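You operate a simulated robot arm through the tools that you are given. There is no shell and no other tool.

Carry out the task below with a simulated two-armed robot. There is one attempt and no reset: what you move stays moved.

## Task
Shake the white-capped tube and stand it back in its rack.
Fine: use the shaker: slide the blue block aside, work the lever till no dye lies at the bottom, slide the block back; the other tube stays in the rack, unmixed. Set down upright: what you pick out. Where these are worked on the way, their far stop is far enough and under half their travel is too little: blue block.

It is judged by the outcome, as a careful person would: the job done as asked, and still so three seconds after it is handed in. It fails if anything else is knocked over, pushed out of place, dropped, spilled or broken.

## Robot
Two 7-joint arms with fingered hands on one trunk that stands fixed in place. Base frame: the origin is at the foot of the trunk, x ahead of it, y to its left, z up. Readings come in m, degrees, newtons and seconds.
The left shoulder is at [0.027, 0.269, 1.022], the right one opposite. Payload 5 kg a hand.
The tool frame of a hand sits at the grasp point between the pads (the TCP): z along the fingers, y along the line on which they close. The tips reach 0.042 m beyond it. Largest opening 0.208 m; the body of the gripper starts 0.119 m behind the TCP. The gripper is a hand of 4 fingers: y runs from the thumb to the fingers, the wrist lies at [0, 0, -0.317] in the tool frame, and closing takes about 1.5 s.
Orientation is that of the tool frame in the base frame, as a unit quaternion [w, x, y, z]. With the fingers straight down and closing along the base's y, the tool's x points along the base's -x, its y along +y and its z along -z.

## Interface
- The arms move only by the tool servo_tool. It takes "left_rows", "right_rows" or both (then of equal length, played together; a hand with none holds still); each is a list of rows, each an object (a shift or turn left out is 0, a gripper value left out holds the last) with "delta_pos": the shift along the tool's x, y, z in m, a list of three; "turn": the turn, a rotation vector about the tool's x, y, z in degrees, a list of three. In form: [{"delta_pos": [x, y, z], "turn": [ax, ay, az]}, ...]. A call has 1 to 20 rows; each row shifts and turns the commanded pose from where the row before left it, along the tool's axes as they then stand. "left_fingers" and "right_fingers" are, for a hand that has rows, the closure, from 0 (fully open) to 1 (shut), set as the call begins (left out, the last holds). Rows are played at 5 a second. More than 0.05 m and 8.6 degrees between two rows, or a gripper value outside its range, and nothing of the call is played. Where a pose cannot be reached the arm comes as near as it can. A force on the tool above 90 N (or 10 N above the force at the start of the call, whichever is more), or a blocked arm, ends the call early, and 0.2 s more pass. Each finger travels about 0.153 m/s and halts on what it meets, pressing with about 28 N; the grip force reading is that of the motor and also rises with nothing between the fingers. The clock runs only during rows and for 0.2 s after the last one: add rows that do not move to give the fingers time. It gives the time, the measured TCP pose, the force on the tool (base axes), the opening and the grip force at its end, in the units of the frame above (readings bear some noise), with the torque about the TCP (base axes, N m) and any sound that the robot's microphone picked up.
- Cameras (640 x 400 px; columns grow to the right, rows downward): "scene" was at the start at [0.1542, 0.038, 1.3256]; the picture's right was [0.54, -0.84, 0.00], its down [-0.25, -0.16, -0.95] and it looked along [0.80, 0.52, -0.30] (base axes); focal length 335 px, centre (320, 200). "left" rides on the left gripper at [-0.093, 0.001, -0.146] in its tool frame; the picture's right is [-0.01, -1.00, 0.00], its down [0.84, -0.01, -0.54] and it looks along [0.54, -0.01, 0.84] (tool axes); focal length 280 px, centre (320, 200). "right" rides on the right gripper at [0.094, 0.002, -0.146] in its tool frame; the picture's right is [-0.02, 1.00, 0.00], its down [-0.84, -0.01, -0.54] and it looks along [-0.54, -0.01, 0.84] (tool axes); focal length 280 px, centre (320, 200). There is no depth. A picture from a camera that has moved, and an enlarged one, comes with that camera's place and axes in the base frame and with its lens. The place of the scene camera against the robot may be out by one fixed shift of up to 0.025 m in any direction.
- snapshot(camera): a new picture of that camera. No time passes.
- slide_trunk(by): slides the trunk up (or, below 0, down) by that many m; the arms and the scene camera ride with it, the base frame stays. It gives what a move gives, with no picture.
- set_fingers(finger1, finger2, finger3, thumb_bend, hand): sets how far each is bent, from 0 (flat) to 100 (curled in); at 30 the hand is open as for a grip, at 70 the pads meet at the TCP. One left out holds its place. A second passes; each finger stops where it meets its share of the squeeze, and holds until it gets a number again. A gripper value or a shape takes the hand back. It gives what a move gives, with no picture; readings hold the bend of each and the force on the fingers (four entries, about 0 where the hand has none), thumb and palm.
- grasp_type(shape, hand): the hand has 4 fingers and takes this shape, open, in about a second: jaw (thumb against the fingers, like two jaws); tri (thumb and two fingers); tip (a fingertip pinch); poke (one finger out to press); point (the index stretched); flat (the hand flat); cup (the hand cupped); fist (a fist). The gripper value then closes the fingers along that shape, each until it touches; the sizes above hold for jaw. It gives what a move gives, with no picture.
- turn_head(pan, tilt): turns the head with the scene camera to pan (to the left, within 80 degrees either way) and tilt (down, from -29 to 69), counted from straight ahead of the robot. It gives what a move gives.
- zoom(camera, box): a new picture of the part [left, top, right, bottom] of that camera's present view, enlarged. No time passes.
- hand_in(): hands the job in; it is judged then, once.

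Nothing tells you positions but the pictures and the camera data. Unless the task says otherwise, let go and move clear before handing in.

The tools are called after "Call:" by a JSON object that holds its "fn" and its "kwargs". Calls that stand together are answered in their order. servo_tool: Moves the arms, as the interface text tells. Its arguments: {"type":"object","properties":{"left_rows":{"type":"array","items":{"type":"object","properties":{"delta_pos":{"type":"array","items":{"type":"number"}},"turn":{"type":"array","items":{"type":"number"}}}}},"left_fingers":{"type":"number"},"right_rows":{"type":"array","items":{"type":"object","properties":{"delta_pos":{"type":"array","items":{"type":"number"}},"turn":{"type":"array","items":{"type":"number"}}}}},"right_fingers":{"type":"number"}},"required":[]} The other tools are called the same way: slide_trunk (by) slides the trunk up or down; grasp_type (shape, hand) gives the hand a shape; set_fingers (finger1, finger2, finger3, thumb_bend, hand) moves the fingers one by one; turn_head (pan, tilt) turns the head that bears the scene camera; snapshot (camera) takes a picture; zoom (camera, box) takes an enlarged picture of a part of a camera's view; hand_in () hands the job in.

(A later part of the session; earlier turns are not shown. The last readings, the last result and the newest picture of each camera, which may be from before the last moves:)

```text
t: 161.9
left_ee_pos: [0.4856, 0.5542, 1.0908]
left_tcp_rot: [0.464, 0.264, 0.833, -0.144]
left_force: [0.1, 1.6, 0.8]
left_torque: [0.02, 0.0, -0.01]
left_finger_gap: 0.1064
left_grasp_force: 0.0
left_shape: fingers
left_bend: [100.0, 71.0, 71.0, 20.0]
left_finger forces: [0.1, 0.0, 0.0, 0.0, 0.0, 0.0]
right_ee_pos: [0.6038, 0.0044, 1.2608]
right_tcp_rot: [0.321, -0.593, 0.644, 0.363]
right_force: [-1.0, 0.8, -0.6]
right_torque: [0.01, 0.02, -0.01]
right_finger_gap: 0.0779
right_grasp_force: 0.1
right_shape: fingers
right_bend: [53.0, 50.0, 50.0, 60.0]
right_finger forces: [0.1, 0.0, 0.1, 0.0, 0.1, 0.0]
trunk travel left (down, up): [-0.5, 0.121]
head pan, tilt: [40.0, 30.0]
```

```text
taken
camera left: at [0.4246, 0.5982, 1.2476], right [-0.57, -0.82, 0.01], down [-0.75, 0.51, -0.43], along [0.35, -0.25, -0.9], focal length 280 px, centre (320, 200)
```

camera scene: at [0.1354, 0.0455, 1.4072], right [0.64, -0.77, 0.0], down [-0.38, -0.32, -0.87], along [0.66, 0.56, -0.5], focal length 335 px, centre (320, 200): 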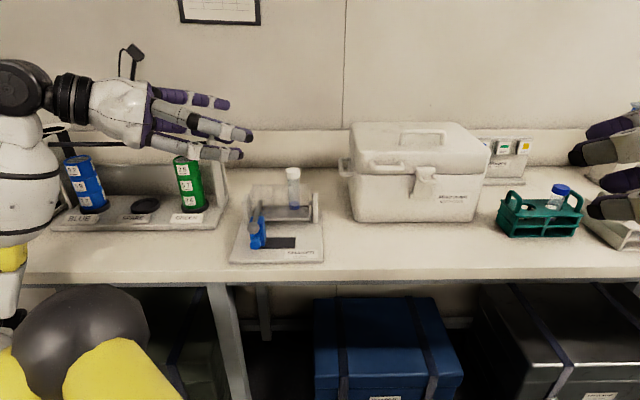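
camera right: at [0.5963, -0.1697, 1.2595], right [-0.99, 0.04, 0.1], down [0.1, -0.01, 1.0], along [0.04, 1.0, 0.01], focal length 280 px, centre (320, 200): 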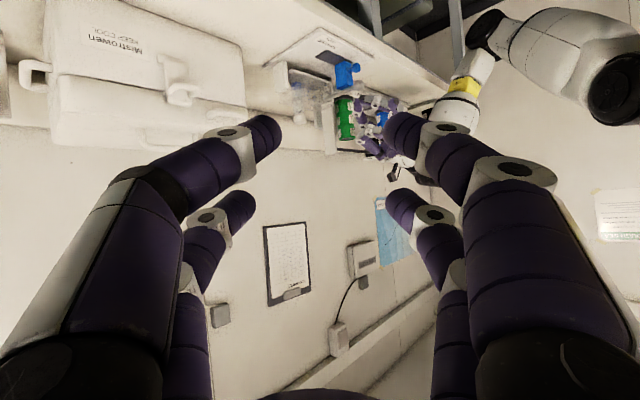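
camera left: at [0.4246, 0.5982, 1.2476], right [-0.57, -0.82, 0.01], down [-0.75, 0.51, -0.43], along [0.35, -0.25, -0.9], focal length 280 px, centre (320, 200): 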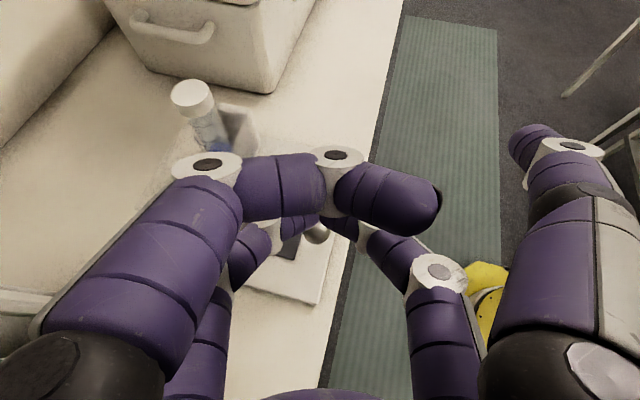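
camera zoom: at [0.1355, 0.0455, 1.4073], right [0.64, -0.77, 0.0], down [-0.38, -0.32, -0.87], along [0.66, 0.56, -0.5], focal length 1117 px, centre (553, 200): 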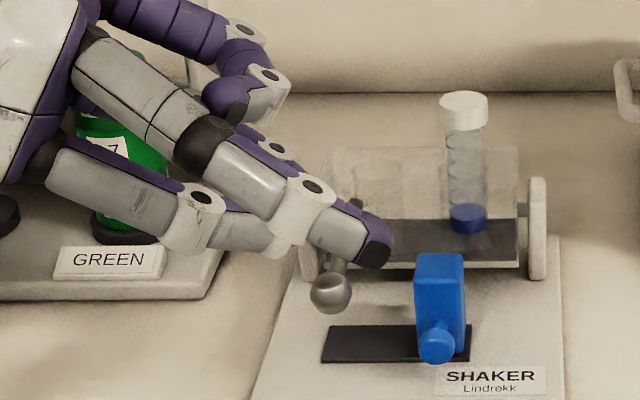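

Call:
{"fn": "servo_tool", "kwargs": {"left_rows": [{"delta_pos": [0.0106, 0.0022, 0.0066]}, {"delta_pos": [0.0106, 0, 0.0066]}, {"delta_pos": [0.0042, 0, 0.0027]}, {}]}}

Call:
{"fn": "zoom", "kwargs": {"camera": "scene", "box": [180, 140, 320, 260]}}

Call:
{"fn": "servo_tool", "kwargs": {"left_rows": [{"delta_pos": [0.0042, 0, 0.0027]}, {"delta_pos": [0.0042, 0, 0.0027]}, {"delta_pos": [0.0042, 0, 0.0027]}, {}]}}

Call:
{"fn": "zoom", "kwargs": {"camera": "scene", "box": [180, 140, 320, 260]}}

```text
t: 162.9
left_ee_pos: [0.487, 0.5562, 1.0611]
left_tcp_rot: [0.464, 0.263, 0.833, -0.144]
left_force: [0.8, 0.2, 0.2]
left_torque: [-0.05, 0.01, -0.01]
left_finger_gap: 0.1064
left_grasp_force: 0.0
left_shape: fingers
left_bend: [100.0, 71.0, 71.0, 20.0]
left_finger forces: [0.1, 0.0, 0.0, 0.0, 0.0, 0.1]
right_ee_pos: [0.604, 0.0047, 1.2606]
right_tcp_rot: [0.321, -0.592, 0.645, 0.361]
right_force: [0.2, -0.5, -0.1]
right_torque: [-0.02, 0.02, -0.03]
right_finger_gap: 0.0782
right_grasp_force: 0.1
right_shape: fingers
right_bend: [53.0, 50.0, 50.0, 60.0]
right_finger forces: [0.0, 0.0, 0.1, 0.1, 0.0, 0.1]
trunk travel left (down, up): [-0.5, 0.121]
head pan, tilt: [40.0, 30.0]
```

```text
3.33 times, centred on (250, 200) of scene
camera zoom: at [0.1356, 0.0455, 1.4073], right [0.64, -0.77, 0.0], down [-0.38, -0.32, -0.87], along [0.66, 0.56, -0.5], focal length 1117 px, centre (553, 200)
```

zoom: 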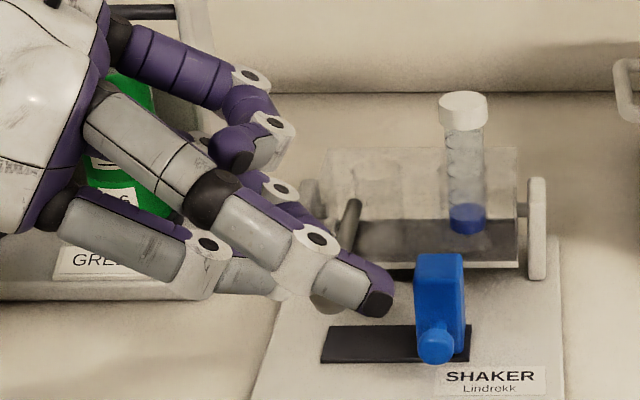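

```text
t: 163.9
left_ee_pos: [0.4873, 0.5566, 1.0458]
left_tcp_rot: [0.465, 0.263, 0.833, -0.143]
left_force: [-0.5, -0.2, 0.9]
left_torque: [-0.02, 0.01, -0.02]
left_finger_gap: 0.1066
left_grasp_force: 0.0
left_shape: fingers
left_bend: [100.0, 71.0, 71.0, 20.0]
left_finger forces: [0.1, 0.0, 0.0, 0.1, 0.0, 0.0]
right_ee_pos: [0.6042, 0.0052, 1.2606]
right_tcp_rot: [0.321, -0.593, 0.644, 0.362]
right_force: [0.1, -0.9, 0.9]
right_torque: [-0.01, 0.03, -0.02]
right_finger_gap: 0.0777
right_grasp_force: 0.0
right_shape: fingers
right_bend: [53.0, 50.0, 50.0, 60.0]
right_finger forces: [0.1, 0.1, 0.0, 0.0, 0.0, 0.0]
trunk travel left (down, up): [-0.5, 0.121]
head pan, tilt: [40.0, 30.0]
```

```text
3.33 times, centred on (250, 200) of scene
camera zoom: at [0.1355, 0.0454, 1.4073], right [0.64, -0.77, 0.0], down [-0.38, -0.32, -0.87], along [0.66, 0.56, -0.5], focal length 1117 px, centre (553, 200)
```

zoom: 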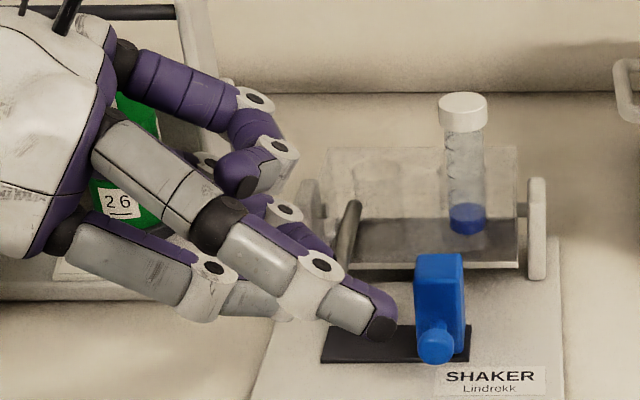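

Call:
{"fn": "servo_tool", "kwargs": {"left_rows": [{"delta_pos": [0.0042, 0, 0.0027]}, {"delta_pos": [0.0042, 0, 0.0027]}, {}]}}

Call:
{"fn": "servo_tool", "kwargs": {"left_rows": [{"delta_pos": [0.0042, 0, 0.0027]}, {"delta_pos": [0.0042, 0, 0.0027]}, {}]}}

Call:
{"fn": "zoom", "kwargs": {"camera": "scene", "box": [180, 140, 320, 260]}}

Call:
{"fn": "zoom", "kwargs": {"camera": "right", "box": [240, 20, 440, 180]}}

```text
t: 164.7
left_ee_pos: [0.4872, 0.5561, 1.0365]
left_tcp_rot: [0.464, 0.263, 0.833, -0.144]
left_force: [-0.1, -0.9, 1.9]
left_torque: [-0.12, 0.02, 0.0]
left_finger_gap: 0.1066
left_grasp_force: 1.5
left_shape: fingers
left_bend: [100.0, 71.0, 71.0, 20.0]
left_finger forces: [0.0, 0.0, 2.7, 0.0, 0.0, 0.0]
right_ee_pos: [0.6039, 0.0044, 1.2606]
right_tcp_rot: [0.321, -0.593, 0.644, 0.362]
right_force: [-0.4, 0.6, -0.5]
right_torque: [-0.02, -0.02, -0.03]
right_finger_gap: 0.078
right_grasp_force: 0.1
right_shape: fingers
right_bend: [53.0, 50.0, 50.0, 60.0]
right_finger forces: [0.0, 0.0, 0.0, 0.0, 0.0, 0.1]
trunk travel left (down, up): [-0.5, 0.121]
head pan, tilt: [40.0, 30.0]
```

```text
t: 165.5
left_ee_pos: [0.4878, 0.5569, 1.026]
left_tcp_rot: [0.465, 0.263, 0.833, -0.144]
left_force: [-0.5, -1.9, 2.0]
left_torque: [-0.13, 0.02, -0.04]
left_finger_gap: 0.1065
left_grasp_force: 1.2
left_shape: fingers
left_bend: [100.0, 71.0, 71.0, 20.0]
left_finger forces: [0.0, 0.1, 2.8, 0.0, 0.1, 0.0]
right_ee_pos: [0.6031, 0.0037, 1.2615]
right_tcp_rot: [0.321, -0.593, 0.643, 0.363]
right_force: [0.0, -0.9, -0.4]
right_torque: [-0.01, -0.01, 0.01]
right_finger_gap: 0.0779
right_grasp_force: 0.1
right_shape: fingers
right_bend: [53.0, 50.0, 50.0, 60.0]
right_finger forces: [0.0, 0.0, 0.0, 0.0, 0.0, 0.0]
trunk travel left (down, up): [-0.5, 0.121]
head pan, tilt: [40.0, 30.0]
```

```text
3.33 times, centred on (250, 200) of scene
camera zoom: at [0.1355, 0.0453, 1.4073], right [0.64, -0.77, 0.0], down [-0.38, -0.32, -0.87], along [0.66, 0.56, -0.5], focal length 1117 px, centre (553, 200)
```

zoom: 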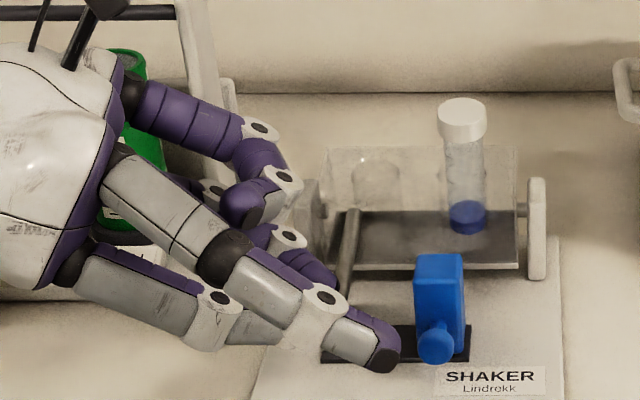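

```text
2.50 times, centred on (340, 100) of right
camera zoom: at [0.5964, -0.1696, 1.2594], right [-0.99, 0.04, 0.1], down [0.1, -0.01, 1.0], along [0.04, 1.0, 0.01], focal length 701 px, centre (270, 450)
```

zoom: 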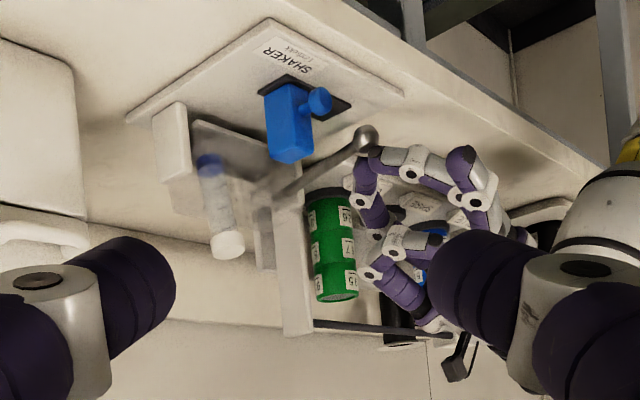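

Contact: the lever goes down under about 2 N and the cradle tips with it. Pressing further in steps.

Call:
{"fn": "servo_tool", "kwargs": {"left_rows": [{"delta_pos": [0.0085, 0, 0.0053]}, {"delta_pos": [0.0085, 0, 0.0053]}, {}]}}

Call:
{"fn": "zoom", "kwargs": {"camera": "scene", "box": [180, 140, 320, 260]}}

Call:
{"fn": "servo_tool", "kwargs": {"left_rows": [{"delta_pos": [0.0085, 0, 0.0053]}, {"delta_pos": [0.0085, 0, 0.0053]}, {}]}}

Call:
{"fn": "zoom", "kwargs": {"camera": "scene", "box": [180, 140, 320, 260]}}

```text
t: 166.3
left_ee_pos: [0.4879, 0.5565, 1.0057]
left_tcp_rot: [0.464, 0.263, 0.833, -0.144]
left_force: [-1.0, -1.9, 1.9]
left_torque: [-0.13, -0.04, -0.01]
left_finger_gap: 0.1064
left_grasp_force: 1.8
left_shape: fingers
left_bend: [100.0, 71.0, 71.0, 20.0]
left_finger forces: [0.0, 0.0, 3.6, 0.0, 0.1, 0.1]
right_ee_pos: [0.6051, 0.0042, 1.2614]
right_tcp_rot: [0.322, -0.593, 0.643, 0.363]
right_force: [0.3, -0.4, -0.4]
right_torque: [-0.02, 0.01, 0.0]
right_finger_gap: 0.0781
right_grasp_force: 0.0
right_shape: fingers
right_bend: [53.0, 50.0, 50.0, 60.0]
right_finger forces: [0.1, 0.0, 0.1, 0.0, 0.0, 0.0]
trunk travel left (down, up): [-0.5, 0.121]
head pan, tilt: [40.0, 30.0]
```

```text
3.33 times, centred on (250, 200) of scene
camera zoom: at [0.1354, 0.0452, 1.4073], right [0.64, -0.77, 0.0], down [-0.38, -0.32, -0.87], along [0.66, 0.56, -0.5], focal length 1117 px, centre (553, 200)
```

zoom: 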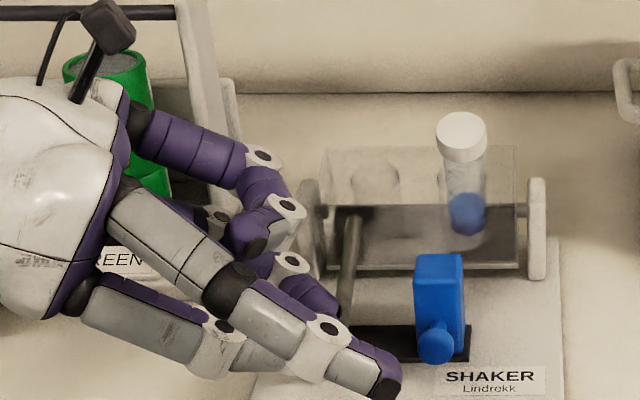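

```text
t: 167.1
left_ee_pos: [0.4837, 0.5605, 0.9838]
left_tcp_rot: [0.463, 0.261, 0.834, -0.143]
left_force: [-36.2, 32.9, 25.5]
left_torque: [0.66, 0.11, 0.45]
left_finger_gap: 0.1065
left_grasp_force: 33.7
left_shape: fingers
left_bend: [100.0, 76.0, 71.0, 20.0]
left_finger forces: [0.0, 49.4, 17.3, 0.0, 0.0, 0.1]
right_ee_pos: [0.6022, 0.0076, 1.2624]
right_tcp_rot: [0.321, -0.594, 0.643, 0.362]
right_force: [-0.4, -0.4, 0.3]
right_torque: [0.0, 0.0, -0.02]
right_finger_gap: 0.078
right_grasp_force: 0.0
right_shape: fingers
right_bend: [53.0, 50.0, 50.0, 60.0]
right_finger forces: [0.1, 0.0, 0.1, 0.0, 0.1, 0.1]
trunk travel left (down, up): [-0.5, 0.121]
head pan, tilt: [40.0, 30.0]
```

```text
3.33 times, centred on (250, 200) of scene
camera zoom: at [0.1323, 0.0466, 1.4074], right [0.64, -0.76, 0.0], down [-0.38, -0.32, -0.87], along [0.66, 0.56, -0.5], focal length 1117 px, centre (553, 200)
```

zoom: 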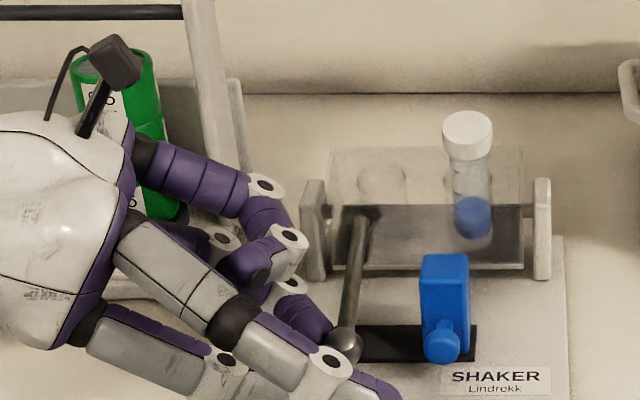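

The tip slipped beside the lever and is jammed sideways. Backing off immediately, left and up.

Call:
{"fn": "servo_tool", "kwargs": {"left_rows": [{"delta_pos": [0.0102, 0.0052, -0.0164]}, {"delta_pos": [-0.0085, 0, -0.0053]}, {"delta_pos": [-0.017, 0, -0.0106]}, {"delta_pos": [-0.025, 0, -0.016]}, {"delta_pos": [-0.025, 0, -0.016]}, {}]}}

Call:
{"fn": "zoom", "kwargs": {"camera": "scene", "box": [180, 140, 320, 260]}}

Call:
{"fn": "snapshot", "kwargs": {"camera": "scene"}}

```text
t: 168.5
left_ee_pos: [0.4734, 0.5734, 1.0761]
left_tcp_rot: [0.464, 0.264, 0.833, -0.145]
left_force: [0.0, -0.5, -0.1]
left_torque: [0.03, -0.02, -0.02]
left_finger_gap: 0.1065
left_grasp_force: 0.0
left_shape: fingers
left_bend: [100.0, 71.0, 71.0, 20.0]
left_finger forces: [0.0, 0.0, 0.0, 0.1, 0.0, 0.0]
right_ee_pos: [0.603, 0.0051, 1.2616]
right_tcp_rot: [0.321, -0.593, 0.644, 0.362]
right_force: [0.6, 0.6, 0.8]
right_torque: [0.03, 0.0, -0.01]
right_finger_gap: 0.0782
right_grasp_force: 0.0
right_shape: fingers
right_bend: [53.0, 50.0, 50.0, 60.0]
right_finger forces: [0.0, 0.1, 0.0, 0.0, 0.0, 0.1]
trunk travel left (down, up): [-0.5, 0.121]
head pan, tilt: [40.0, 30.0]
```

```text
3.33 times, centred on (250, 200) of scene
camera zoom: at [0.1356, 0.0454, 1.4072], right [0.64, -0.77, 0.0], down [-0.38, -0.32, -0.87], along [0.66, 0.56, -0.5], focal length 1117 px, centre (553, 200)
```

zoom: 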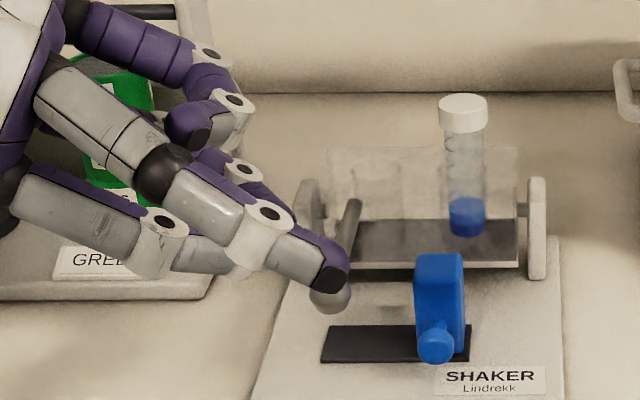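

```text
taken
camera scene: at [0.1356, 0.0454, 1.4072], right [0.64, -0.77, 0.0], down [-0.38, -0.32, -0.87], along [0.66, 0.56, -0.5], focal length 335 px, centre (320, 200)
```

scene: 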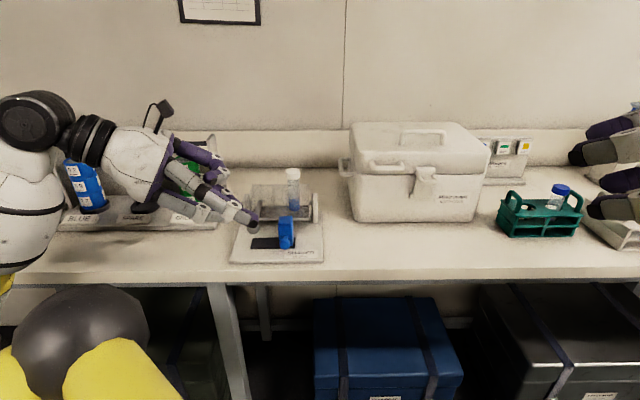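

The lever sprang back by itself and the shaker hasn't shifted. I'll lay the pointer across the lever with the tip well past it so it can't slip off, using a flatter hand angle.

Call:
{"fn": "servo_tool", "kwargs": {"left_rows": [{"turn": [4.24, 0, 2.65]}, {"turn": [0, -5.67, 0]}, {"turn": [0, -5.67, 0]}, {"turn": [0, -5.67, 0]}, {"delta_pos": [-0.0047, 0.013, 0.0176]}, {"delta_pos": [-0.0047, 0.013, 0.0176]}, {}]}}

Call:
{"fn": "zoom", "kwargs": {"camera": "scene", "box": [180, 140, 320, 260]}}

Call:
{"fn": "snapshot", "kwargs": {"camera": "left"}}

Call:
{"fn": "zoom", "kwargs": {"camera": "right", "box": [240, 20, 440, 180]}}

```text
t: 170.1
left_ee_pos: [0.5194, 0.5692, 1.0759]
left_tcp_rot: [0.574, 0.272, 0.744, -0.207]
left_force: [0.6, -0.2, -0.1]
left_torque: [0.03, -0.03, -0.02]
left_finger_gap: 0.1064
left_grasp_force: 0.0
left_shape: fingers
left_bend: [100.0, 71.0, 71.0, 20.0]
left_finger forces: [0.0, 0.0, 0.1, 0.1, 0.0, 0.1]
right_ee_pos: [0.6049, 0.0032, 1.2612]
right_tcp_rot: [0.321, -0.592, 0.644, 0.362]
right_force: [-0.1, 0.1, 0.0]
right_torque: [-0.02, 0.03, 0.01]
right_finger_gap: 0.078
right_grasp_force: 0.0
right_shape: fingers
right_bend: [53.0, 50.0, 50.0, 60.0]
right_finger forces: [0.0, 0.0, 0.0, 0.0, 0.0, 0.0]
trunk travel left (down, up): [-0.5, 0.121]
head pan, tilt: [40.0, 30.0]
```

```text
3.33 times, centred on (250, 200) of scene
camera zoom: at [0.1357, 0.0456, 1.4073], right [0.64, -0.77, 0.0], down [-0.38, -0.32, -0.87], along [0.66, 0.56, -0.5], focal length 1117 px, centre (553, 200)
```

zoom: 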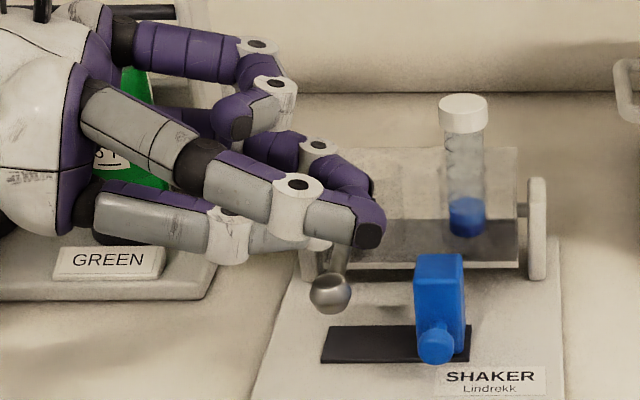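

```text
taken
camera left: at [0.4289, 0.6462, 1.2025], right [-0.64, -0.77, 0.01], down [-0.57, 0.47, -0.68], along [0.52, -0.44, -0.74], focal length 280 px, centre (320, 200)
```

left: 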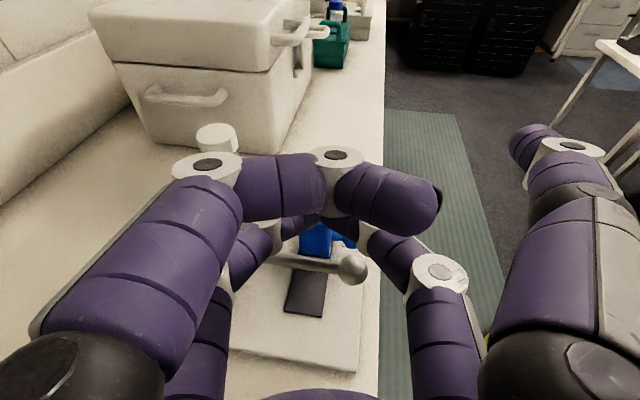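

```text
2.50 times, centred on (340, 100) of right
camera zoom: at [0.5965, -0.1693, 1.2594], right [-0.99, 0.04, 0.1], down [0.1, -0.01, 1.0], along [0.04, 1.0, 0.01], focal length 701 px, centre (270, 450)
```

zoom: 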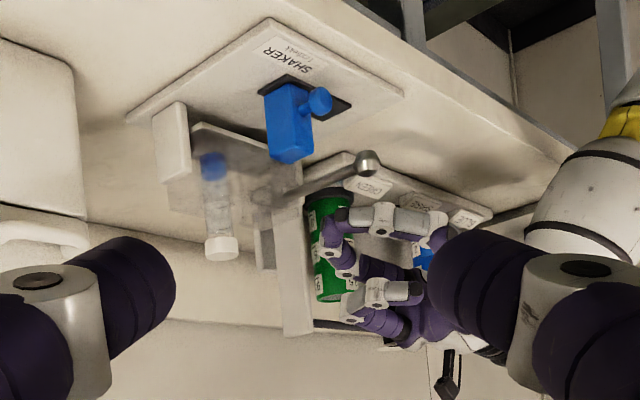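

Call:
{"fn": "servo_tool", "kwargs": {"left_rows": [{"delta_pos": [0.0097, 0, 0.0026]}, {"delta_pos": [0.0097, 0, 0.0026]}, {"delta_pos": [0.0097, 0, 0.0026]}, {}]}}

Call:
{"fn": "servo_tool", "kwargs": {"left_rows": [{"delta_pos": [0.0097, 0, 0.0026]}, {"delta_pos": [0.0097, 0, 0.0026]}, {}]}}

Call:
{"fn": "zoom", "kwargs": {"camera": "scene", "box": [180, 140, 320, 260]}}

Call:
{"fn": "zoom", "kwargs": {"camera": "right", "box": [240, 20, 440, 180]}}

```text
t: 171.1
left_ee_pos: [0.5193, 0.5699, 1.045]
left_tcp_rot: [0.574, 0.271, 0.744, -0.206]
left_force: [0.7, -0.5, -0.2]
left_torque: [-0.01, 0.05, -0.03]
left_finger_gap: 0.1063
left_grasp_force: 0.0
left_shape: fingers
left_bend: [100.0, 71.0, 71.0, 20.0]
left_finger forces: [0.0, 0.0, 0.1, 0.0, 0.0, 0.1]
right_ee_pos: [0.6031, 0.0035, 1.2606]
right_tcp_rot: [0.321, -0.593, 0.643, 0.363]
right_force: [-0.1, -0.5, -0.3]
right_torque: [0.01, 0.01, 0.01]
right_finger_gap: 0.0781
right_grasp_force: 0.1
right_shape: fingers
right_bend: [53.0, 50.0, 50.0, 60.0]
right_finger forces: [0.0, 0.0, 0.0, 0.0, 0.0, 0.0]
trunk travel left (down, up): [-0.5, 0.121]
head pan, tilt: [40.0, 30.0]
```

```text
t: 171.9
left_ee_pos: [0.5194, 0.5685, 1.0258]
left_tcp_rot: [0.574, 0.271, 0.744, -0.206]
left_force: [-0.2, -0.7, 1.7]
left_torque: [-0.06, -0.02, 0.01]
left_finger_gap: 0.1067
left_grasp_force: 1.4
left_shape: fingers
left_bend: [100.0, 71.0, 71.0, 20.0]
left_finger forces: [0.0, 2.8, 0.0, 0.1, 0.1, 0.0]
right_ee_pos: [0.6042, 0.0037, 1.261]
right_tcp_rot: [0.321, -0.593, 0.643, 0.363]
right_force: [-0.5, 0.4, -0.4]
right_torque: [0.01, 0.01, -0.03]
right_finger_gap: 0.0781
right_grasp_force: 0.0
right_shape: fingers
right_bend: [53.0, 50.0, 50.0, 60.0]
right_finger forces: [0.1, 0.0, 0.0, 0.1, 0.1, 0.0]
trunk travel left (down, up): [-0.5, 0.121]
head pan, tilt: [40.0, 30.0]
```

```text
3.33 times, centred on (250, 200) of scene
camera zoom: at [0.1354, 0.0453, 1.4073], right [0.64, -0.77, 0.0], down [-0.38, -0.32, -0.87], along [0.66, 0.56, -0.5], focal length 1117 px, centre (553, 200)
```

zoom: 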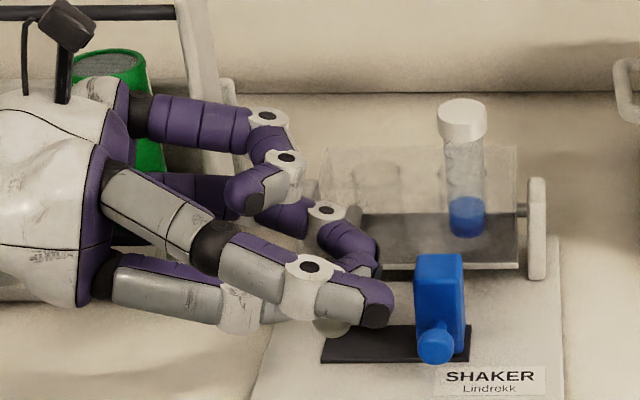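

```text
2.50 times, centred on (340, 100) of right
camera zoom: at [0.5963, -0.1696, 1.2594], right [-0.99, 0.04, 0.1], down [0.1, -0.01, 1.0], along [0.04, 1.0, 0.01], focal length 701 px, centre (270, 450)
```

zoom: 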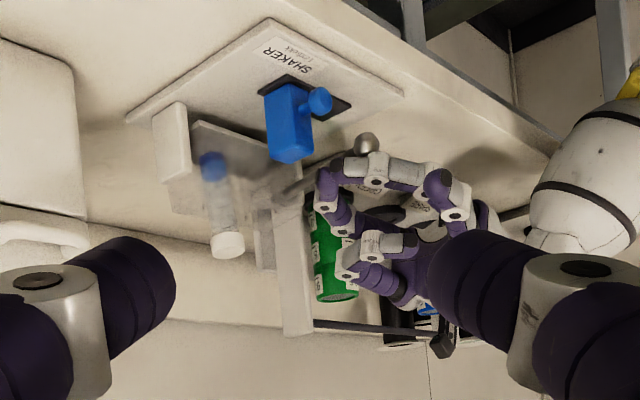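

Solid contact across the lever. Pressing down 3 cm in steps.

Call:
{"fn": "servo_tool", "kwargs": {"left_rows": [{"delta_pos": [0.0097, 0, 0.0026]}, {"delta_pos": [0.0097, 0, 0.0026]}, {}]}}

Call:
{"fn": "zoom", "kwargs": {"camera": "scene", "box": [180, 140, 320, 260]}}

Call:
{"fn": "servo_tool", "kwargs": {"left_rows": [{"delta_pos": [0.0097, 0, 0.0026]}, {}]}}

Call:
{"fn": "zoom", "kwargs": {"camera": "scene", "box": [180, 140, 320, 260]}}

```text
t: 172.7
left_ee_pos: [0.5187, 0.5671, 1.0083]
left_tcp_rot: [0.576, 0.272, 0.743, -0.206]
left_force: [0.3, -0.6, 26.4]
left_torque: [0.36, -0.73, -0.02]
left_finger_gap: 0.1065
left_grasp_force: 13.8
left_shape: fingers
left_bend: [100.0, 71.0, 71.0, 20.0]
left_finger forces: [0.0, 27.0, 0.0, 0.0, 0.0, 0.0]
right_ee_pos: [0.6025, 0.0042, 1.2625]
right_tcp_rot: [0.322, -0.592, 0.644, 0.362]
right_force: [0.6, -0.6, -0.2]
right_torque: [0.03, -0.03, -0.01]
right_finger_gap: 0.0783
right_grasp_force: 0.1
right_shape: fingers
right_bend: [53.0, 50.0, 50.0, 60.0]
right_finger forces: [0.1, 0.0, 0.0, 0.0, 0.1, 0.0]
trunk travel left (down, up): [-0.5, 0.121]
head pan, tilt: [40.0, 30.0]
```

```text
3.33 times, centred on (250, 200) of scene
camera zoom: at [0.1345, 0.0442, 1.4078], right [0.64, -0.77, 0.0], down [-0.38, -0.32, -0.87], along [0.66, 0.56, -0.5], focal length 1117 px, centre (553, 200)
```

zoom: 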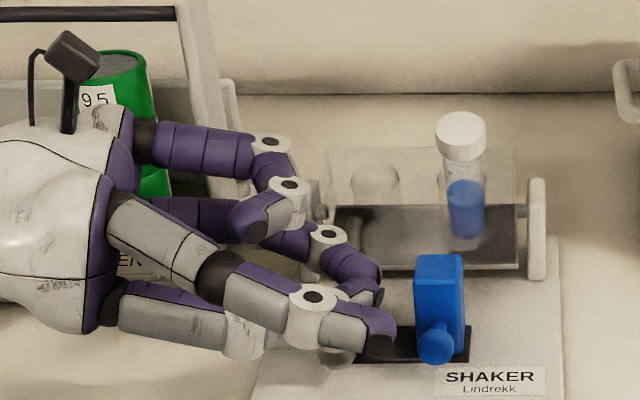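

```text
t: 173.4
left_ee_pos: [0.519, 0.5692, 1.0079]
left_tcp_rot: [0.585, 0.272, 0.737, -0.202]
left_force: [-3.3, -0.2, 49.8]
left_torque: [0.35, -1.62, 0.01]
left_finger_gap: 0.1064
left_grasp_force: 28.2
left_shape: fingers
left_bend: [100.0, 72.0, 69.0, 20.0]
left_finger forces: [0.0, 56.0, 0.0, 0.0, 0.0, 0.0]
right_ee_pos: [0.6016, 0.0044, 1.2611]
right_tcp_rot: [0.321, -0.593, 0.643, 0.363]
right_force: [1.0, 1.8, -1.0]
right_torque: [-0.01, 0.06, 0.12]
right_finger_gap: 0.0781
right_grasp_force: 0.1
right_shape: fingers
right_bend: [53.0, 50.0, 50.0, 60.0]
right_finger forces: [0.0, 0.0, 0.0, 0.1, 0.0, 0.1]
trunk travel left (down, up): [-0.5, 0.121]
head pan, tilt: [40.0, 30.0]
stopped in row 2 (left hand): the force on the tool passed its limit at 91 N (the readings are from after the stop); the commanded pose is now the measured one
```

```text
3.33 times, centred on (250, 200) of scene
camera zoom: at [0.1345, 0.0445, 1.4071], right [0.64, -0.77, 0.0], down [-0.38, -0.32, -0.87], along [0.66, 0.56, -0.5], focal length 1117 px, centre (553, 200)
```

zoom: 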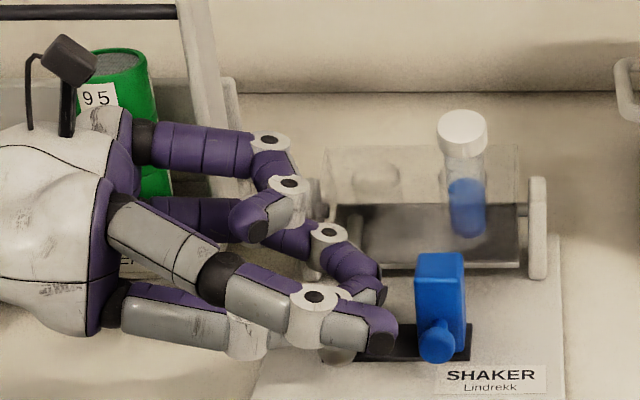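

Bottom stop reached (I'll avoid pressing that hard again). The dye is spreading already. Now I'll pump with a limited stroke: up to free, down to just short of the stop.

Call:
{"fn": "servo_tool", "kwargs": {"left_rows": [{"delta_pos": [-0.0179, 0, -0.0048]}, {"delta_pos": [-0.0179, 0, -0.0048]}, {}, {"delta_pos": [0.0145, 0, 0.0039]}, {"delta_pos": [0.0145, 0, 0.0039]}, {"delta_pos": [-0.0145, 0, -0.0039]}, {"delta_pos": [-0.0145, 0, -0.0039]}, {"delta_pos": [0.0145, 0, 0.0039]}, {"delta_pos": [0.0145, 0, 0.0039]}, {"delta_pos": [-0.0145, 0, -0.0039]}, {"delta_pos": [-0.0145, 0, -0.0039]}, {}]}}

Call:
{"fn": "zoom", "kwargs": {"camera": "scene", "box": [180, 140, 320, 260]}}

```text
t: 176.0
left_ee_pos: [0.5203, 0.5708, 1.0374]
left_tcp_rot: [0.581, 0.271, 0.74, -0.205]
left_force: [0.9, -1.0, 0.6]
left_torque: [-0.05, 0.0, 0.04]
left_finger_gap: 0.1068
left_grasp_force: 0.1
left_shape: fingers
left_bend: [100.0, 71.0, 71.0, 20.0]
left_finger forces: [0.0, 0.0, 0.1, 0.1, 0.1, 0.0]
right_ee_pos: [0.6032, 0.0045, 1.2601]
right_tcp_rot: [0.321, -0.593, 0.644, 0.362]
right_force: [0.2, 0.2, 0.3]
right_torque: [0.0, -0.02, 0.02]
right_finger_gap: 0.078
right_grasp_force: 0.1
right_shape: fingers
right_bend: [53.0, 50.0, 50.0, 60.0]
right_finger forces: [0.1, 0.0, 0.0, 0.0, 0.0, 0.0]
trunk travel left (down, up): [-0.5, 0.121]
head pan, tilt: [40.0, 30.0]
```

```text
3.33 times, centred on (250, 200) of scene
camera zoom: at [0.1356, 0.0455, 1.4073], right [0.64, -0.77, 0.0], down [-0.38, -0.32, -0.87], along [0.66, 0.56, -0.5], focal length 1117 px, centre (553, 200)
```

zoom: 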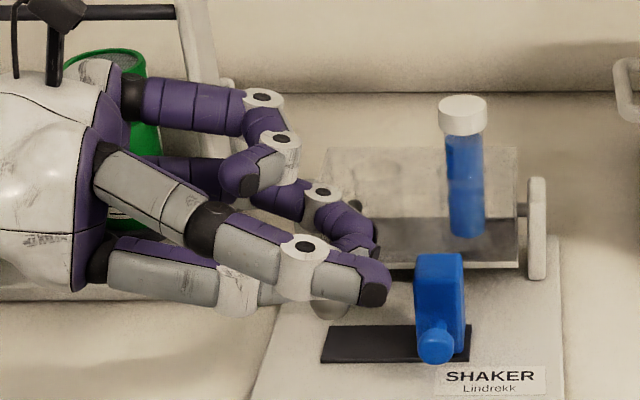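

The liquid looks blue through the whole tube now. I'll look closely for any dye left at the bottom.

Call:
{"fn": "zoom", "kwargs": {"camera": "scene", "box": [260, 160, 330, 220]}}

Call:
{"fn": "zoom", "kwargs": {"camera": "right", "box": [270, 60, 370, 140]}}

```text
6.67 times, centred on (295, 190) of scene
camera zoom: at [0.1356, 0.0455, 1.4073], right [0.64, -0.77, 0.0], down [-0.38, -0.32, -0.87], along [0.66, 0.56, -0.5], focal length 2235 px, centre (487, 267)
```

zoom: 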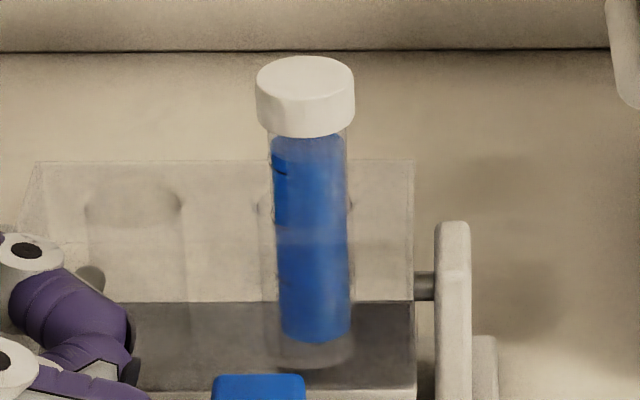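

```text
5.00 times, centred on (320, 100) of right
camera zoom: at [0.5965, -0.1694, 1.2593], right [-0.99, 0.04, 0.1], down [0.1, -0.01, 1.0], along [0.04, 1.0, 0.01], focal length 1402 px, centre (320, 700)
```

zoom: 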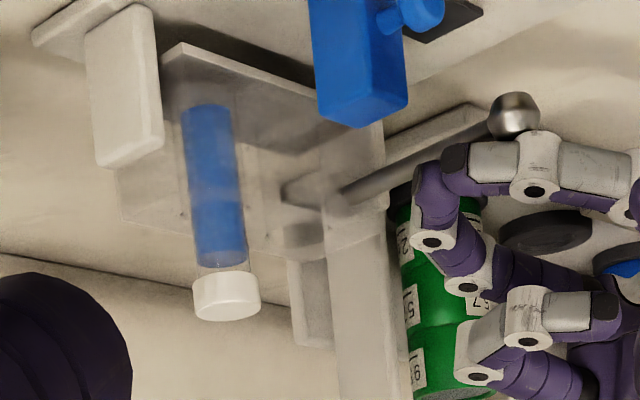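

Uniform colour, nothing at the bottom. One more gentle stroke to be sure, then lift clear of the lever.

Call:
{"fn": "servo_tool", "kwargs": {"left_rows": [{"delta_pos": [0.0121, 0, 0.0032]}, {"delta_pos": [0.0121, 0, 0.0032]}, {"delta_pos": [-0.0145, 0, -0.0039]}, {"delta_pos": [-0.0145, 0, -0.0039]}, {"delta_pos": [-0.0193, 0, -0.0052]}, {"delta_pos": [-0.0193, 0, -0.0052]}, {}, {}]}}

Call:
{"fn": "zoom", "kwargs": {"camera": "scene", "box": [180, 140, 320, 260]}}

Call:
{"fn": "zoom", "kwargs": {"camera": "scene", "box": [260, 160, 330, 220]}}

```text
t: 177.8
left_ee_pos: [0.5188, 0.5698, 1.0831]
left_tcp_rot: [0.581, 0.27, 0.74, -0.204]
left_force: [0.1, 0.2, -0.1]
left_torque: [-0.02, -0.02, 0.01]
left_finger_gap: 0.1066
left_grasp_force: 0.0
left_shape: fingers
left_bend: [100.0, 71.0, 71.0, 20.0]
left_finger forces: [0.0, 0.1, 0.0, 0.1, 0.1, 0.0]
right_ee_pos: [0.6033, 0.0046, 1.2596]
right_tcp_rot: [0.321, -0.592, 0.644, 0.362]
right_force: [-1.5, -0.3, -0.4]
right_torque: [-0.01, -0.04, 0.02]
right_finger_gap: 0.0779
right_grasp_force: 0.2
right_shape: fingers
right_bend: [53.0, 50.0, 50.0, 60.0]
right_finger forces: [0.0, 0.1, 0.1, 0.0, 0.1, 0.0]
trunk travel left (down, up): [-0.5, 0.121]
head pan, tilt: [40.0, 30.0]
```

```text
3.33 times, centred on (250, 200) of scene
camera zoom: at [0.1355, 0.0454, 1.4073], right [0.64, -0.77, 0.0], down [-0.38, -0.32, -0.87], along [0.66, 0.56, -0.5], focal length 1117 px, centre (553, 200)
```

zoom: 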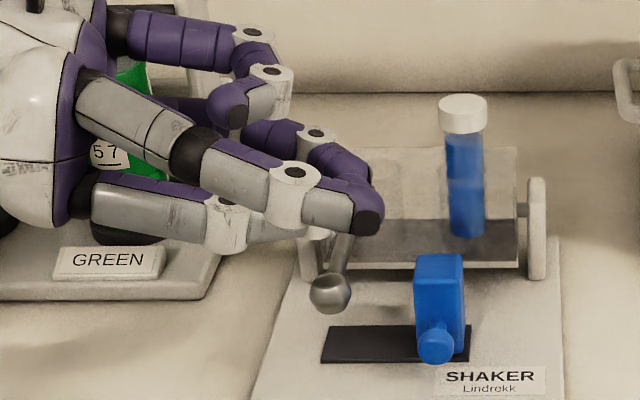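

```text
6.67 times, centred on (295, 190) of scene
camera zoom: at [0.1355, 0.0454, 1.4073], right [0.64, -0.77, 0.0], down [-0.38, -0.32, -0.87], along [0.66, 0.56, -0.5], focal length 2235 px, centre (487, 267)
```

zoom: 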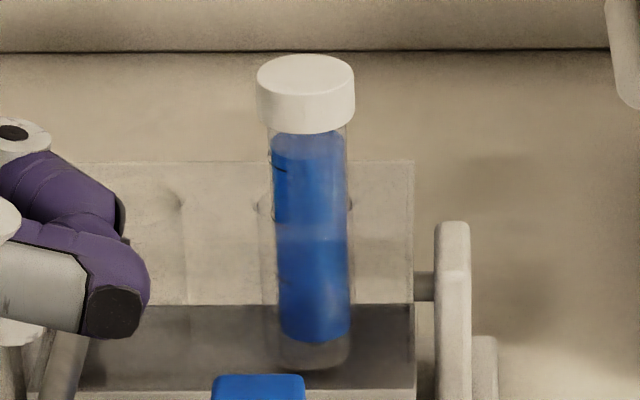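

Fully mixed; the lever has returned to its rest position. Next the block must slide back: I'll lift, turn the hand to point straight down, and come down on the block's right side.

Call:
{"fn": "servo_tool", "kwargs": {"left_rows": [{"delta_pos": [-0.0323, 0, -0.008]}, {"delta_pos": [-0.0323, 0, -0.008]}, {"delta_pos": [-0.0323, 0, -0.008]}, {"turn": [0, 8.4, 0]}, {"turn": [0, 8.4, 0]}, {"turn": [0, 8.4, 0]}, {"turn": [0, 8.4, 0]}, {"turn": [0, 8.4, 0]}, {"turn": [0, 8.4, 0]}, {"turn": [0, 8.4, 0]}, {"turn": [0, 8.4, 0]}, {"turn": [0, 8.4, 0]}, {"turn": [0, 0, 5.3]}, {"turn": [0, 0, 5.3]}, {}]}}

Call:
{"fn": "snapshot", "kwargs": {"camera": "left"}}

Call:
{"fn": "snapshot", "kwargs": {"camera": "scene"}}

```text
t: 181.0
left_ee_pos: [0.5183, 0.5701, 1.1835]
left_tcp_rot: [0.005, 0.425, 0.905, 0.005]
left_force: [-0.6, 0.5, -0.1]
left_torque: [-0.05, 0.01, 0.03]
left_finger_gap: 0.1064
left_grasp_force: 0.0
left_shape: fingers
left_bend: [100.0, 71.0, 71.0, 20.0]
left_finger forces: [0.1, 0.0, 0.0, 0.1, 0.1, 0.1]
right_ee_pos: [0.6041, 0.0049, 1.2625]
right_tcp_rot: [0.321, -0.593, 0.644, 0.362]
right_force: [1.4, 0.9, -0.4]
right_torque: [-0.01, 0.0, 0.01]
right_finger_gap: 0.0779
right_grasp_force: 0.1
right_shape: fingers
right_bend: [53.0, 50.0, 50.0, 60.0]
right_finger forces: [0.1, 0.1, 0.0, 0.0, 0.0, 0.1]
trunk travel left (down, up): [-0.5, 0.121]
head pan, tilt: [40.0, 30.0]
```

```text
taken
camera left: at [0.5761, 0.4991, 1.3293], right [-0.76, -0.65, -0.01], down [-0.55, 0.64, 0.53], along [-0.34, 0.41, -0.84], focal length 280 px, centre (320, 200)
```

left: 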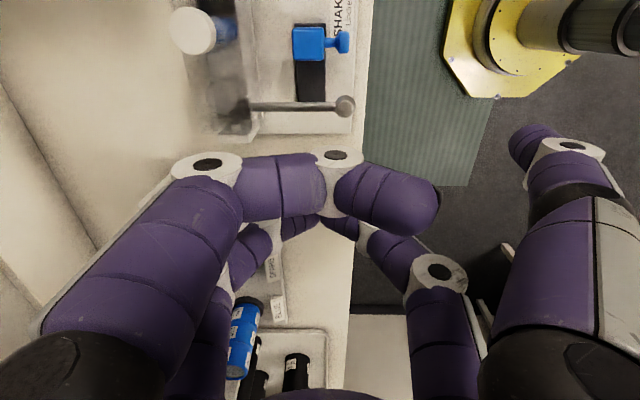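

```text
taken
camera scene: at [0.1356, 0.0461, 1.4073], right [0.64, -0.77, 0.0], down [-0.38, -0.32, -0.87], along [0.66, 0.56, -0.5], focal length 335 px, centre (320, 200)
```

scene: 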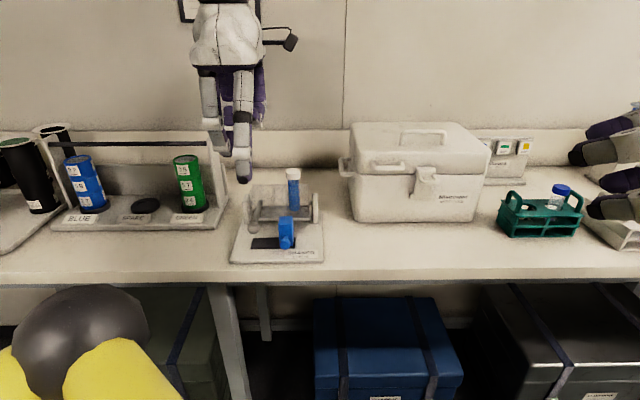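

Tool is vertical. Moving to the right of the block, high, then checking before lowering.

Call:
{"fn": "servo_tool", "kwargs": {"left_rows": [{"delta_pos": [-0.0341, -0.0032, 0.0209]}, {"delta_pos": [-0.0341, -0.0032, 0.0209]}, {"delta_pos": [-0.0341, -0.0032, 0.0209]}, {"delta_pos": [-0.0341, -0.0032, 0.0209]}, {}]}}

Call:
{"fn": "snapshot", "kwargs": {"camera": "left"}}

Call:
{"fn": "zoom", "kwargs": {"camera": "scene", "box": [200, 110, 360, 270]}}

```text
t: 182.2
left_ee_pos: [0.5951, 0.4568, 1.1006]
left_tcp_rot: [0.005, 0.424, 0.905, 0.005]
left_force: [-0.9, 0.5, -0.3]
left_torque: [-0.01, -0.06, 0.01]
left_finger_gap: 0.1068
left_grasp_force: 0.1
left_shape: fingers
left_bend: [100.0, 71.0, 71.0, 20.0]
left_finger forces: [0.0, 0.0, 0.1, 0.0, 0.1, 0.0]
right_ee_pos: [0.6033, 0.005, 1.2622]
right_tcp_rot: [0.321, -0.593, 0.644, 0.362]
right_force: [-0.7, 0.7, 0.2]
right_torque: [-0.03, -0.02, 0.0]
right_finger_gap: 0.0781
right_grasp_force: 0.1
right_shape: fingers
right_bend: [53.0, 50.0, 50.0, 60.0]
right_finger forces: [0.1, 0.1, 0.0, 0.1, 0.1, 0.0]
trunk travel left (down, up): [-0.5, 0.121]
head pan, tilt: [40.0, 30.0]
```

```text
taken
camera left: at [0.654, 0.3854, 1.2481], right [-0.76, -0.65, -0.01], down [-0.56, 0.64, 0.53], along [-0.34, 0.41, -0.85], focal length 280 px, centre (320, 200)
```

left: 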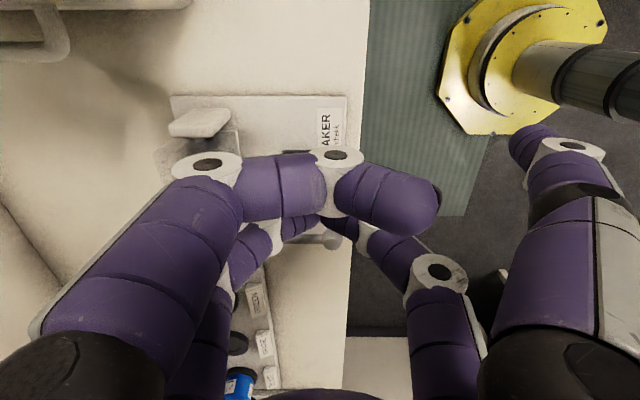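

```text
2.50 times, centred on (280, 190) of scene
camera zoom: at [0.1352, 0.0457, 1.4074], right [0.64, -0.77, 0.0], down [-0.38, -0.32, -0.87], along [0.66, 0.56, -0.5], focal length 838 px, centre (420, 225)
```

zoom: 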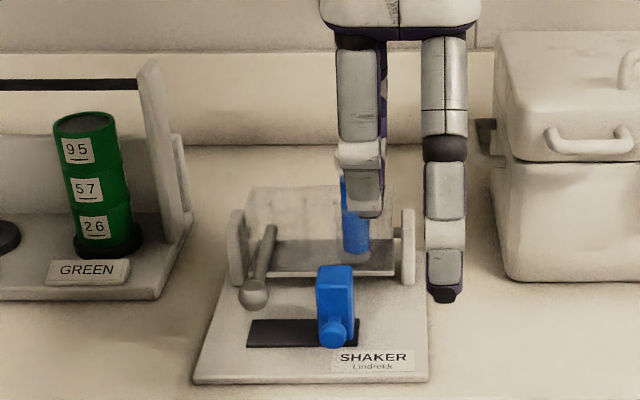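

I'll shift 8 mm more to the right for clearance, then lower beside the block.

Call:
{"fn": "servo_tool", "kwargs": {"left_rows": [{"delta_pos": [-0.008, 0, 0]}, {"delta_pos": [0, 0, 0.03]}, {"delta_pos": [0, 0, 0.03]}, {}]}}

Call:
{"fn": "zoom", "kwargs": {"camera": "scene", "box": [200, 110, 360, 270]}}

Call:
{"fn": "servo_tool", "kwargs": {"left_rows": [{"delta_pos": [0, 0, 0.025]}, {"delta_pos": [0, 0, 0.02]}, {"delta_pos": [0, 0, 0.015]}, {}]}}

Call:
{"fn": "zoom", "kwargs": {"camera": "scene", "box": [200, 110, 360, 270]}}

```text
t: 183.2
left_ee_pos: [0.6019, 0.451, 1.0411]
left_tcp_rot: [0.005, 0.425, 0.905, 0.006]
left_force: [-0.6, 0.0, 0.5]
left_torque: [-0.01, 0.02, -0.03]
left_finger_gap: 0.1065
left_grasp_force: 0.2
left_shape: fingers
left_bend: [100.0, 71.0, 71.0, 20.0]
left_finger forces: [0.0, 0.0, 0.1, 0.0, 0.0, 0.0]
right_ee_pos: [0.6045, 0.0043, 1.2612]
right_tcp_rot: [0.321, -0.592, 0.644, 0.362]
right_force: [0.7, 0.4, 0.2]
right_torque: [-0.02, 0.01, -0.02]
right_finger_gap: 0.078
right_grasp_force: 0.0
right_shape: fingers
right_bend: [53.0, 50.0, 50.0, 60.0]
right_finger forces: [0.0, 0.0, 0.0, 0.0, 0.0, 0.1]
trunk travel left (down, up): [-0.5, 0.121]
head pan, tilt: [40.0, 30.0]
```

```text
2.50 times, centred on (280, 190) of scene
camera zoom: at [0.1354, 0.0455, 1.4074], right [0.64, -0.77, 0.0], down [-0.38, -0.32, -0.87], along [0.66, 0.56, -0.5], focal length 838 px, centre (420, 225)
```

zoom: 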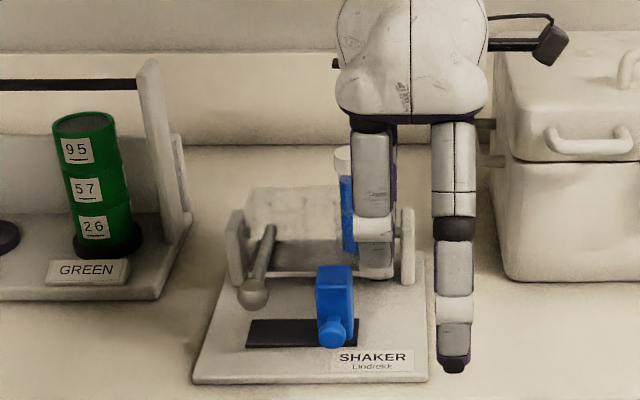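

```text
t: 184.2
left_ee_pos: [0.6039, 0.4499, 0.9795]
left_tcp_rot: [0.005, 0.425, 0.905, 0.006]
left_force: [0.7, -1.1, 0.0]
left_torque: [0.03, 0.01, 0.02]
left_finger_gap: 0.1065
left_grasp_force: 0.0
left_shape: fingers
left_bend: [100.0, 71.0, 71.0, 20.0]
left_finger forces: [0.0, 0.0, 0.1, 0.0, 0.0, 0.0]
right_ee_pos: [0.6036, 0.0039, 1.2609]
right_tcp_rot: [0.321, -0.593, 0.644, 0.362]
right_force: [0.0, -0.8, 0.1]
right_torque: [0.0, -0.03, -0.01]
right_finger_gap: 0.0781
right_grasp_force: 0.0
right_shape: fingers
right_bend: [53.0, 50.0, 50.0, 60.0]
right_finger forces: [0.0, 0.0, 0.1, 0.1, 0.0, 0.0]
trunk travel left (down, up): [-0.5, 0.121]
head pan, tilt: [40.0, 30.0]
```

```text
2.50 times, centred on (280, 190) of scene
camera zoom: at [0.1355, 0.0453, 1.4074], right [0.64, -0.77, 0.0], down [-0.38, -0.32, -0.87], along [0.66, 0.56, -0.5], focal length 838 px, centre (420, 225)
```

zoom: 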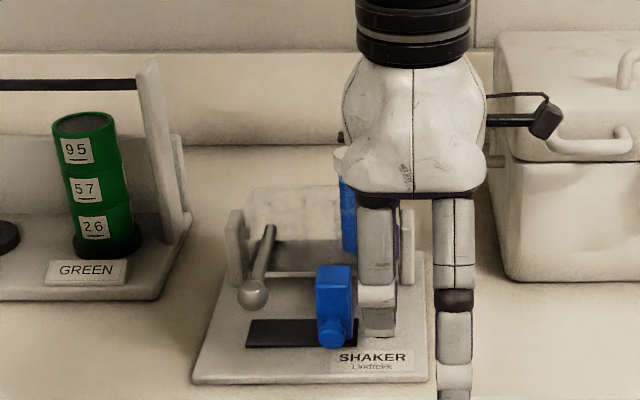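

Pointer is just right of the block. Pushing it back left in steps.

Call:
{"fn": "servo_tool", "kwargs": {"left_rows": [{"delta_pos": [0.01, 0, 0]}, {"delta_pos": [0.01, 0, 0]}, {"delta_pos": [0.01, 0, 0]}, {}]}}

Call:
{"fn": "zoom", "kwargs": {"camera": "scene", "box": [200, 110, 360, 270]}}

Call:
{"fn": "servo_tool", "kwargs": {"left_rows": [{"delta_pos": [0.01, 0, 0]}, {"delta_pos": [0.01, 0, 0]}, {}]}}

Call:
{"fn": "zoom", "kwargs": {"camera": "scene", "box": [200, 110, 360, 270]}}

```text
t: 185.2
left_ee_pos: [0.5842, 0.4721, 0.9806]
left_tcp_rot: [0.005, 0.425, 0.905, 0.006]
left_force: [-0.2, -0.1, 0.2]
left_torque: [0.0, 0.01, 0.02]
left_finger_gap: 0.1065
left_grasp_force: 0.0
left_shape: fingers
left_bend: [100.0, 71.0, 71.0, 20.0]
left_finger forces: [0.1, 0.0, 0.1, 0.1, 0.0, 0.0]
right_ee_pos: [0.603, 0.0026, 1.2598]
right_tcp_rot: [0.321, -0.593, 0.643, 0.363]
right_force: [-0.2, 0.1, 0.1]
right_torque: [-0.01, 0.0, -0.01]
right_finger_gap: 0.0779
right_grasp_force: 0.1
right_shape: fingers
right_bend: [53.0, 50.0, 50.0, 60.0]
right_finger forces: [0.1, 0.0, 0.0, 0.1, 0.1, 0.0]
trunk travel left (down, up): [-0.5, 0.121]
head pan, tilt: [40.0, 30.0]
```

```text
2.50 times, centred on (280, 190) of scene
camera zoom: at [0.1355, 0.0452, 1.4073], right [0.64, -0.77, 0.0], down [-0.38, -0.32, -0.87], along [0.66, 0.56, -0.5], focal length 838 px, centre (420, 225)
```

zoom: 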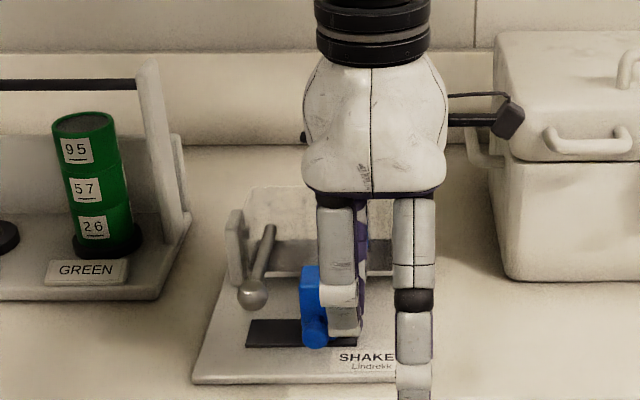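

```text
t: 186.0
left_ee_pos: [0.5708, 0.4887, 0.9797]
left_tcp_rot: [0.004, 0.425, 0.905, 0.005]
left_force: [0.2, -0.3, 0.0]
left_torque: [0.0, 0.0, 0.01]
left_finger_gap: 0.1067
left_grasp_force: 0.5
left_shape: fingers
left_bend: [100.0, 71.0, 71.0, 20.0]
left_finger forces: [0.0, 0.2, 0.1, 0.0, 0.0, 0.1]
right_ee_pos: [0.6027, 0.0048, 1.2608]
right_tcp_rot: [0.32, -0.593, 0.644, 0.362]
right_force: [-0.6, -0.4, 0.1]
right_torque: [-0.01, 0.02, 0.0]
right_finger_gap: 0.0782
right_grasp_force: 0.0
right_shape: fingers
right_bend: [53.0, 50.0, 50.0, 60.0]
right_finger forces: [0.1, 0.0, 0.0, 0.0, 0.0, 0.0]
trunk travel left (down, up): [-0.5, 0.121]
head pan, tilt: [40.0, 30.0]
```

```text
2.50 times, centred on (280, 190) of scene
camera zoom: at [0.1356, 0.0454, 1.4073], right [0.64, -0.77, 0.0], down [-0.38, -0.32, -0.87], along [0.66, 0.56, -0.5], focal length 838 px, centre (420, 225)
```

zoom: 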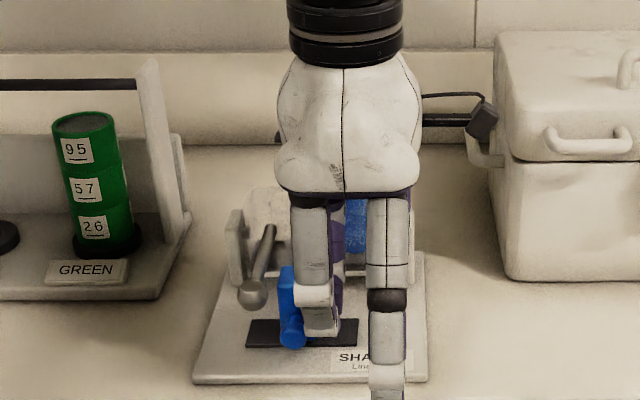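

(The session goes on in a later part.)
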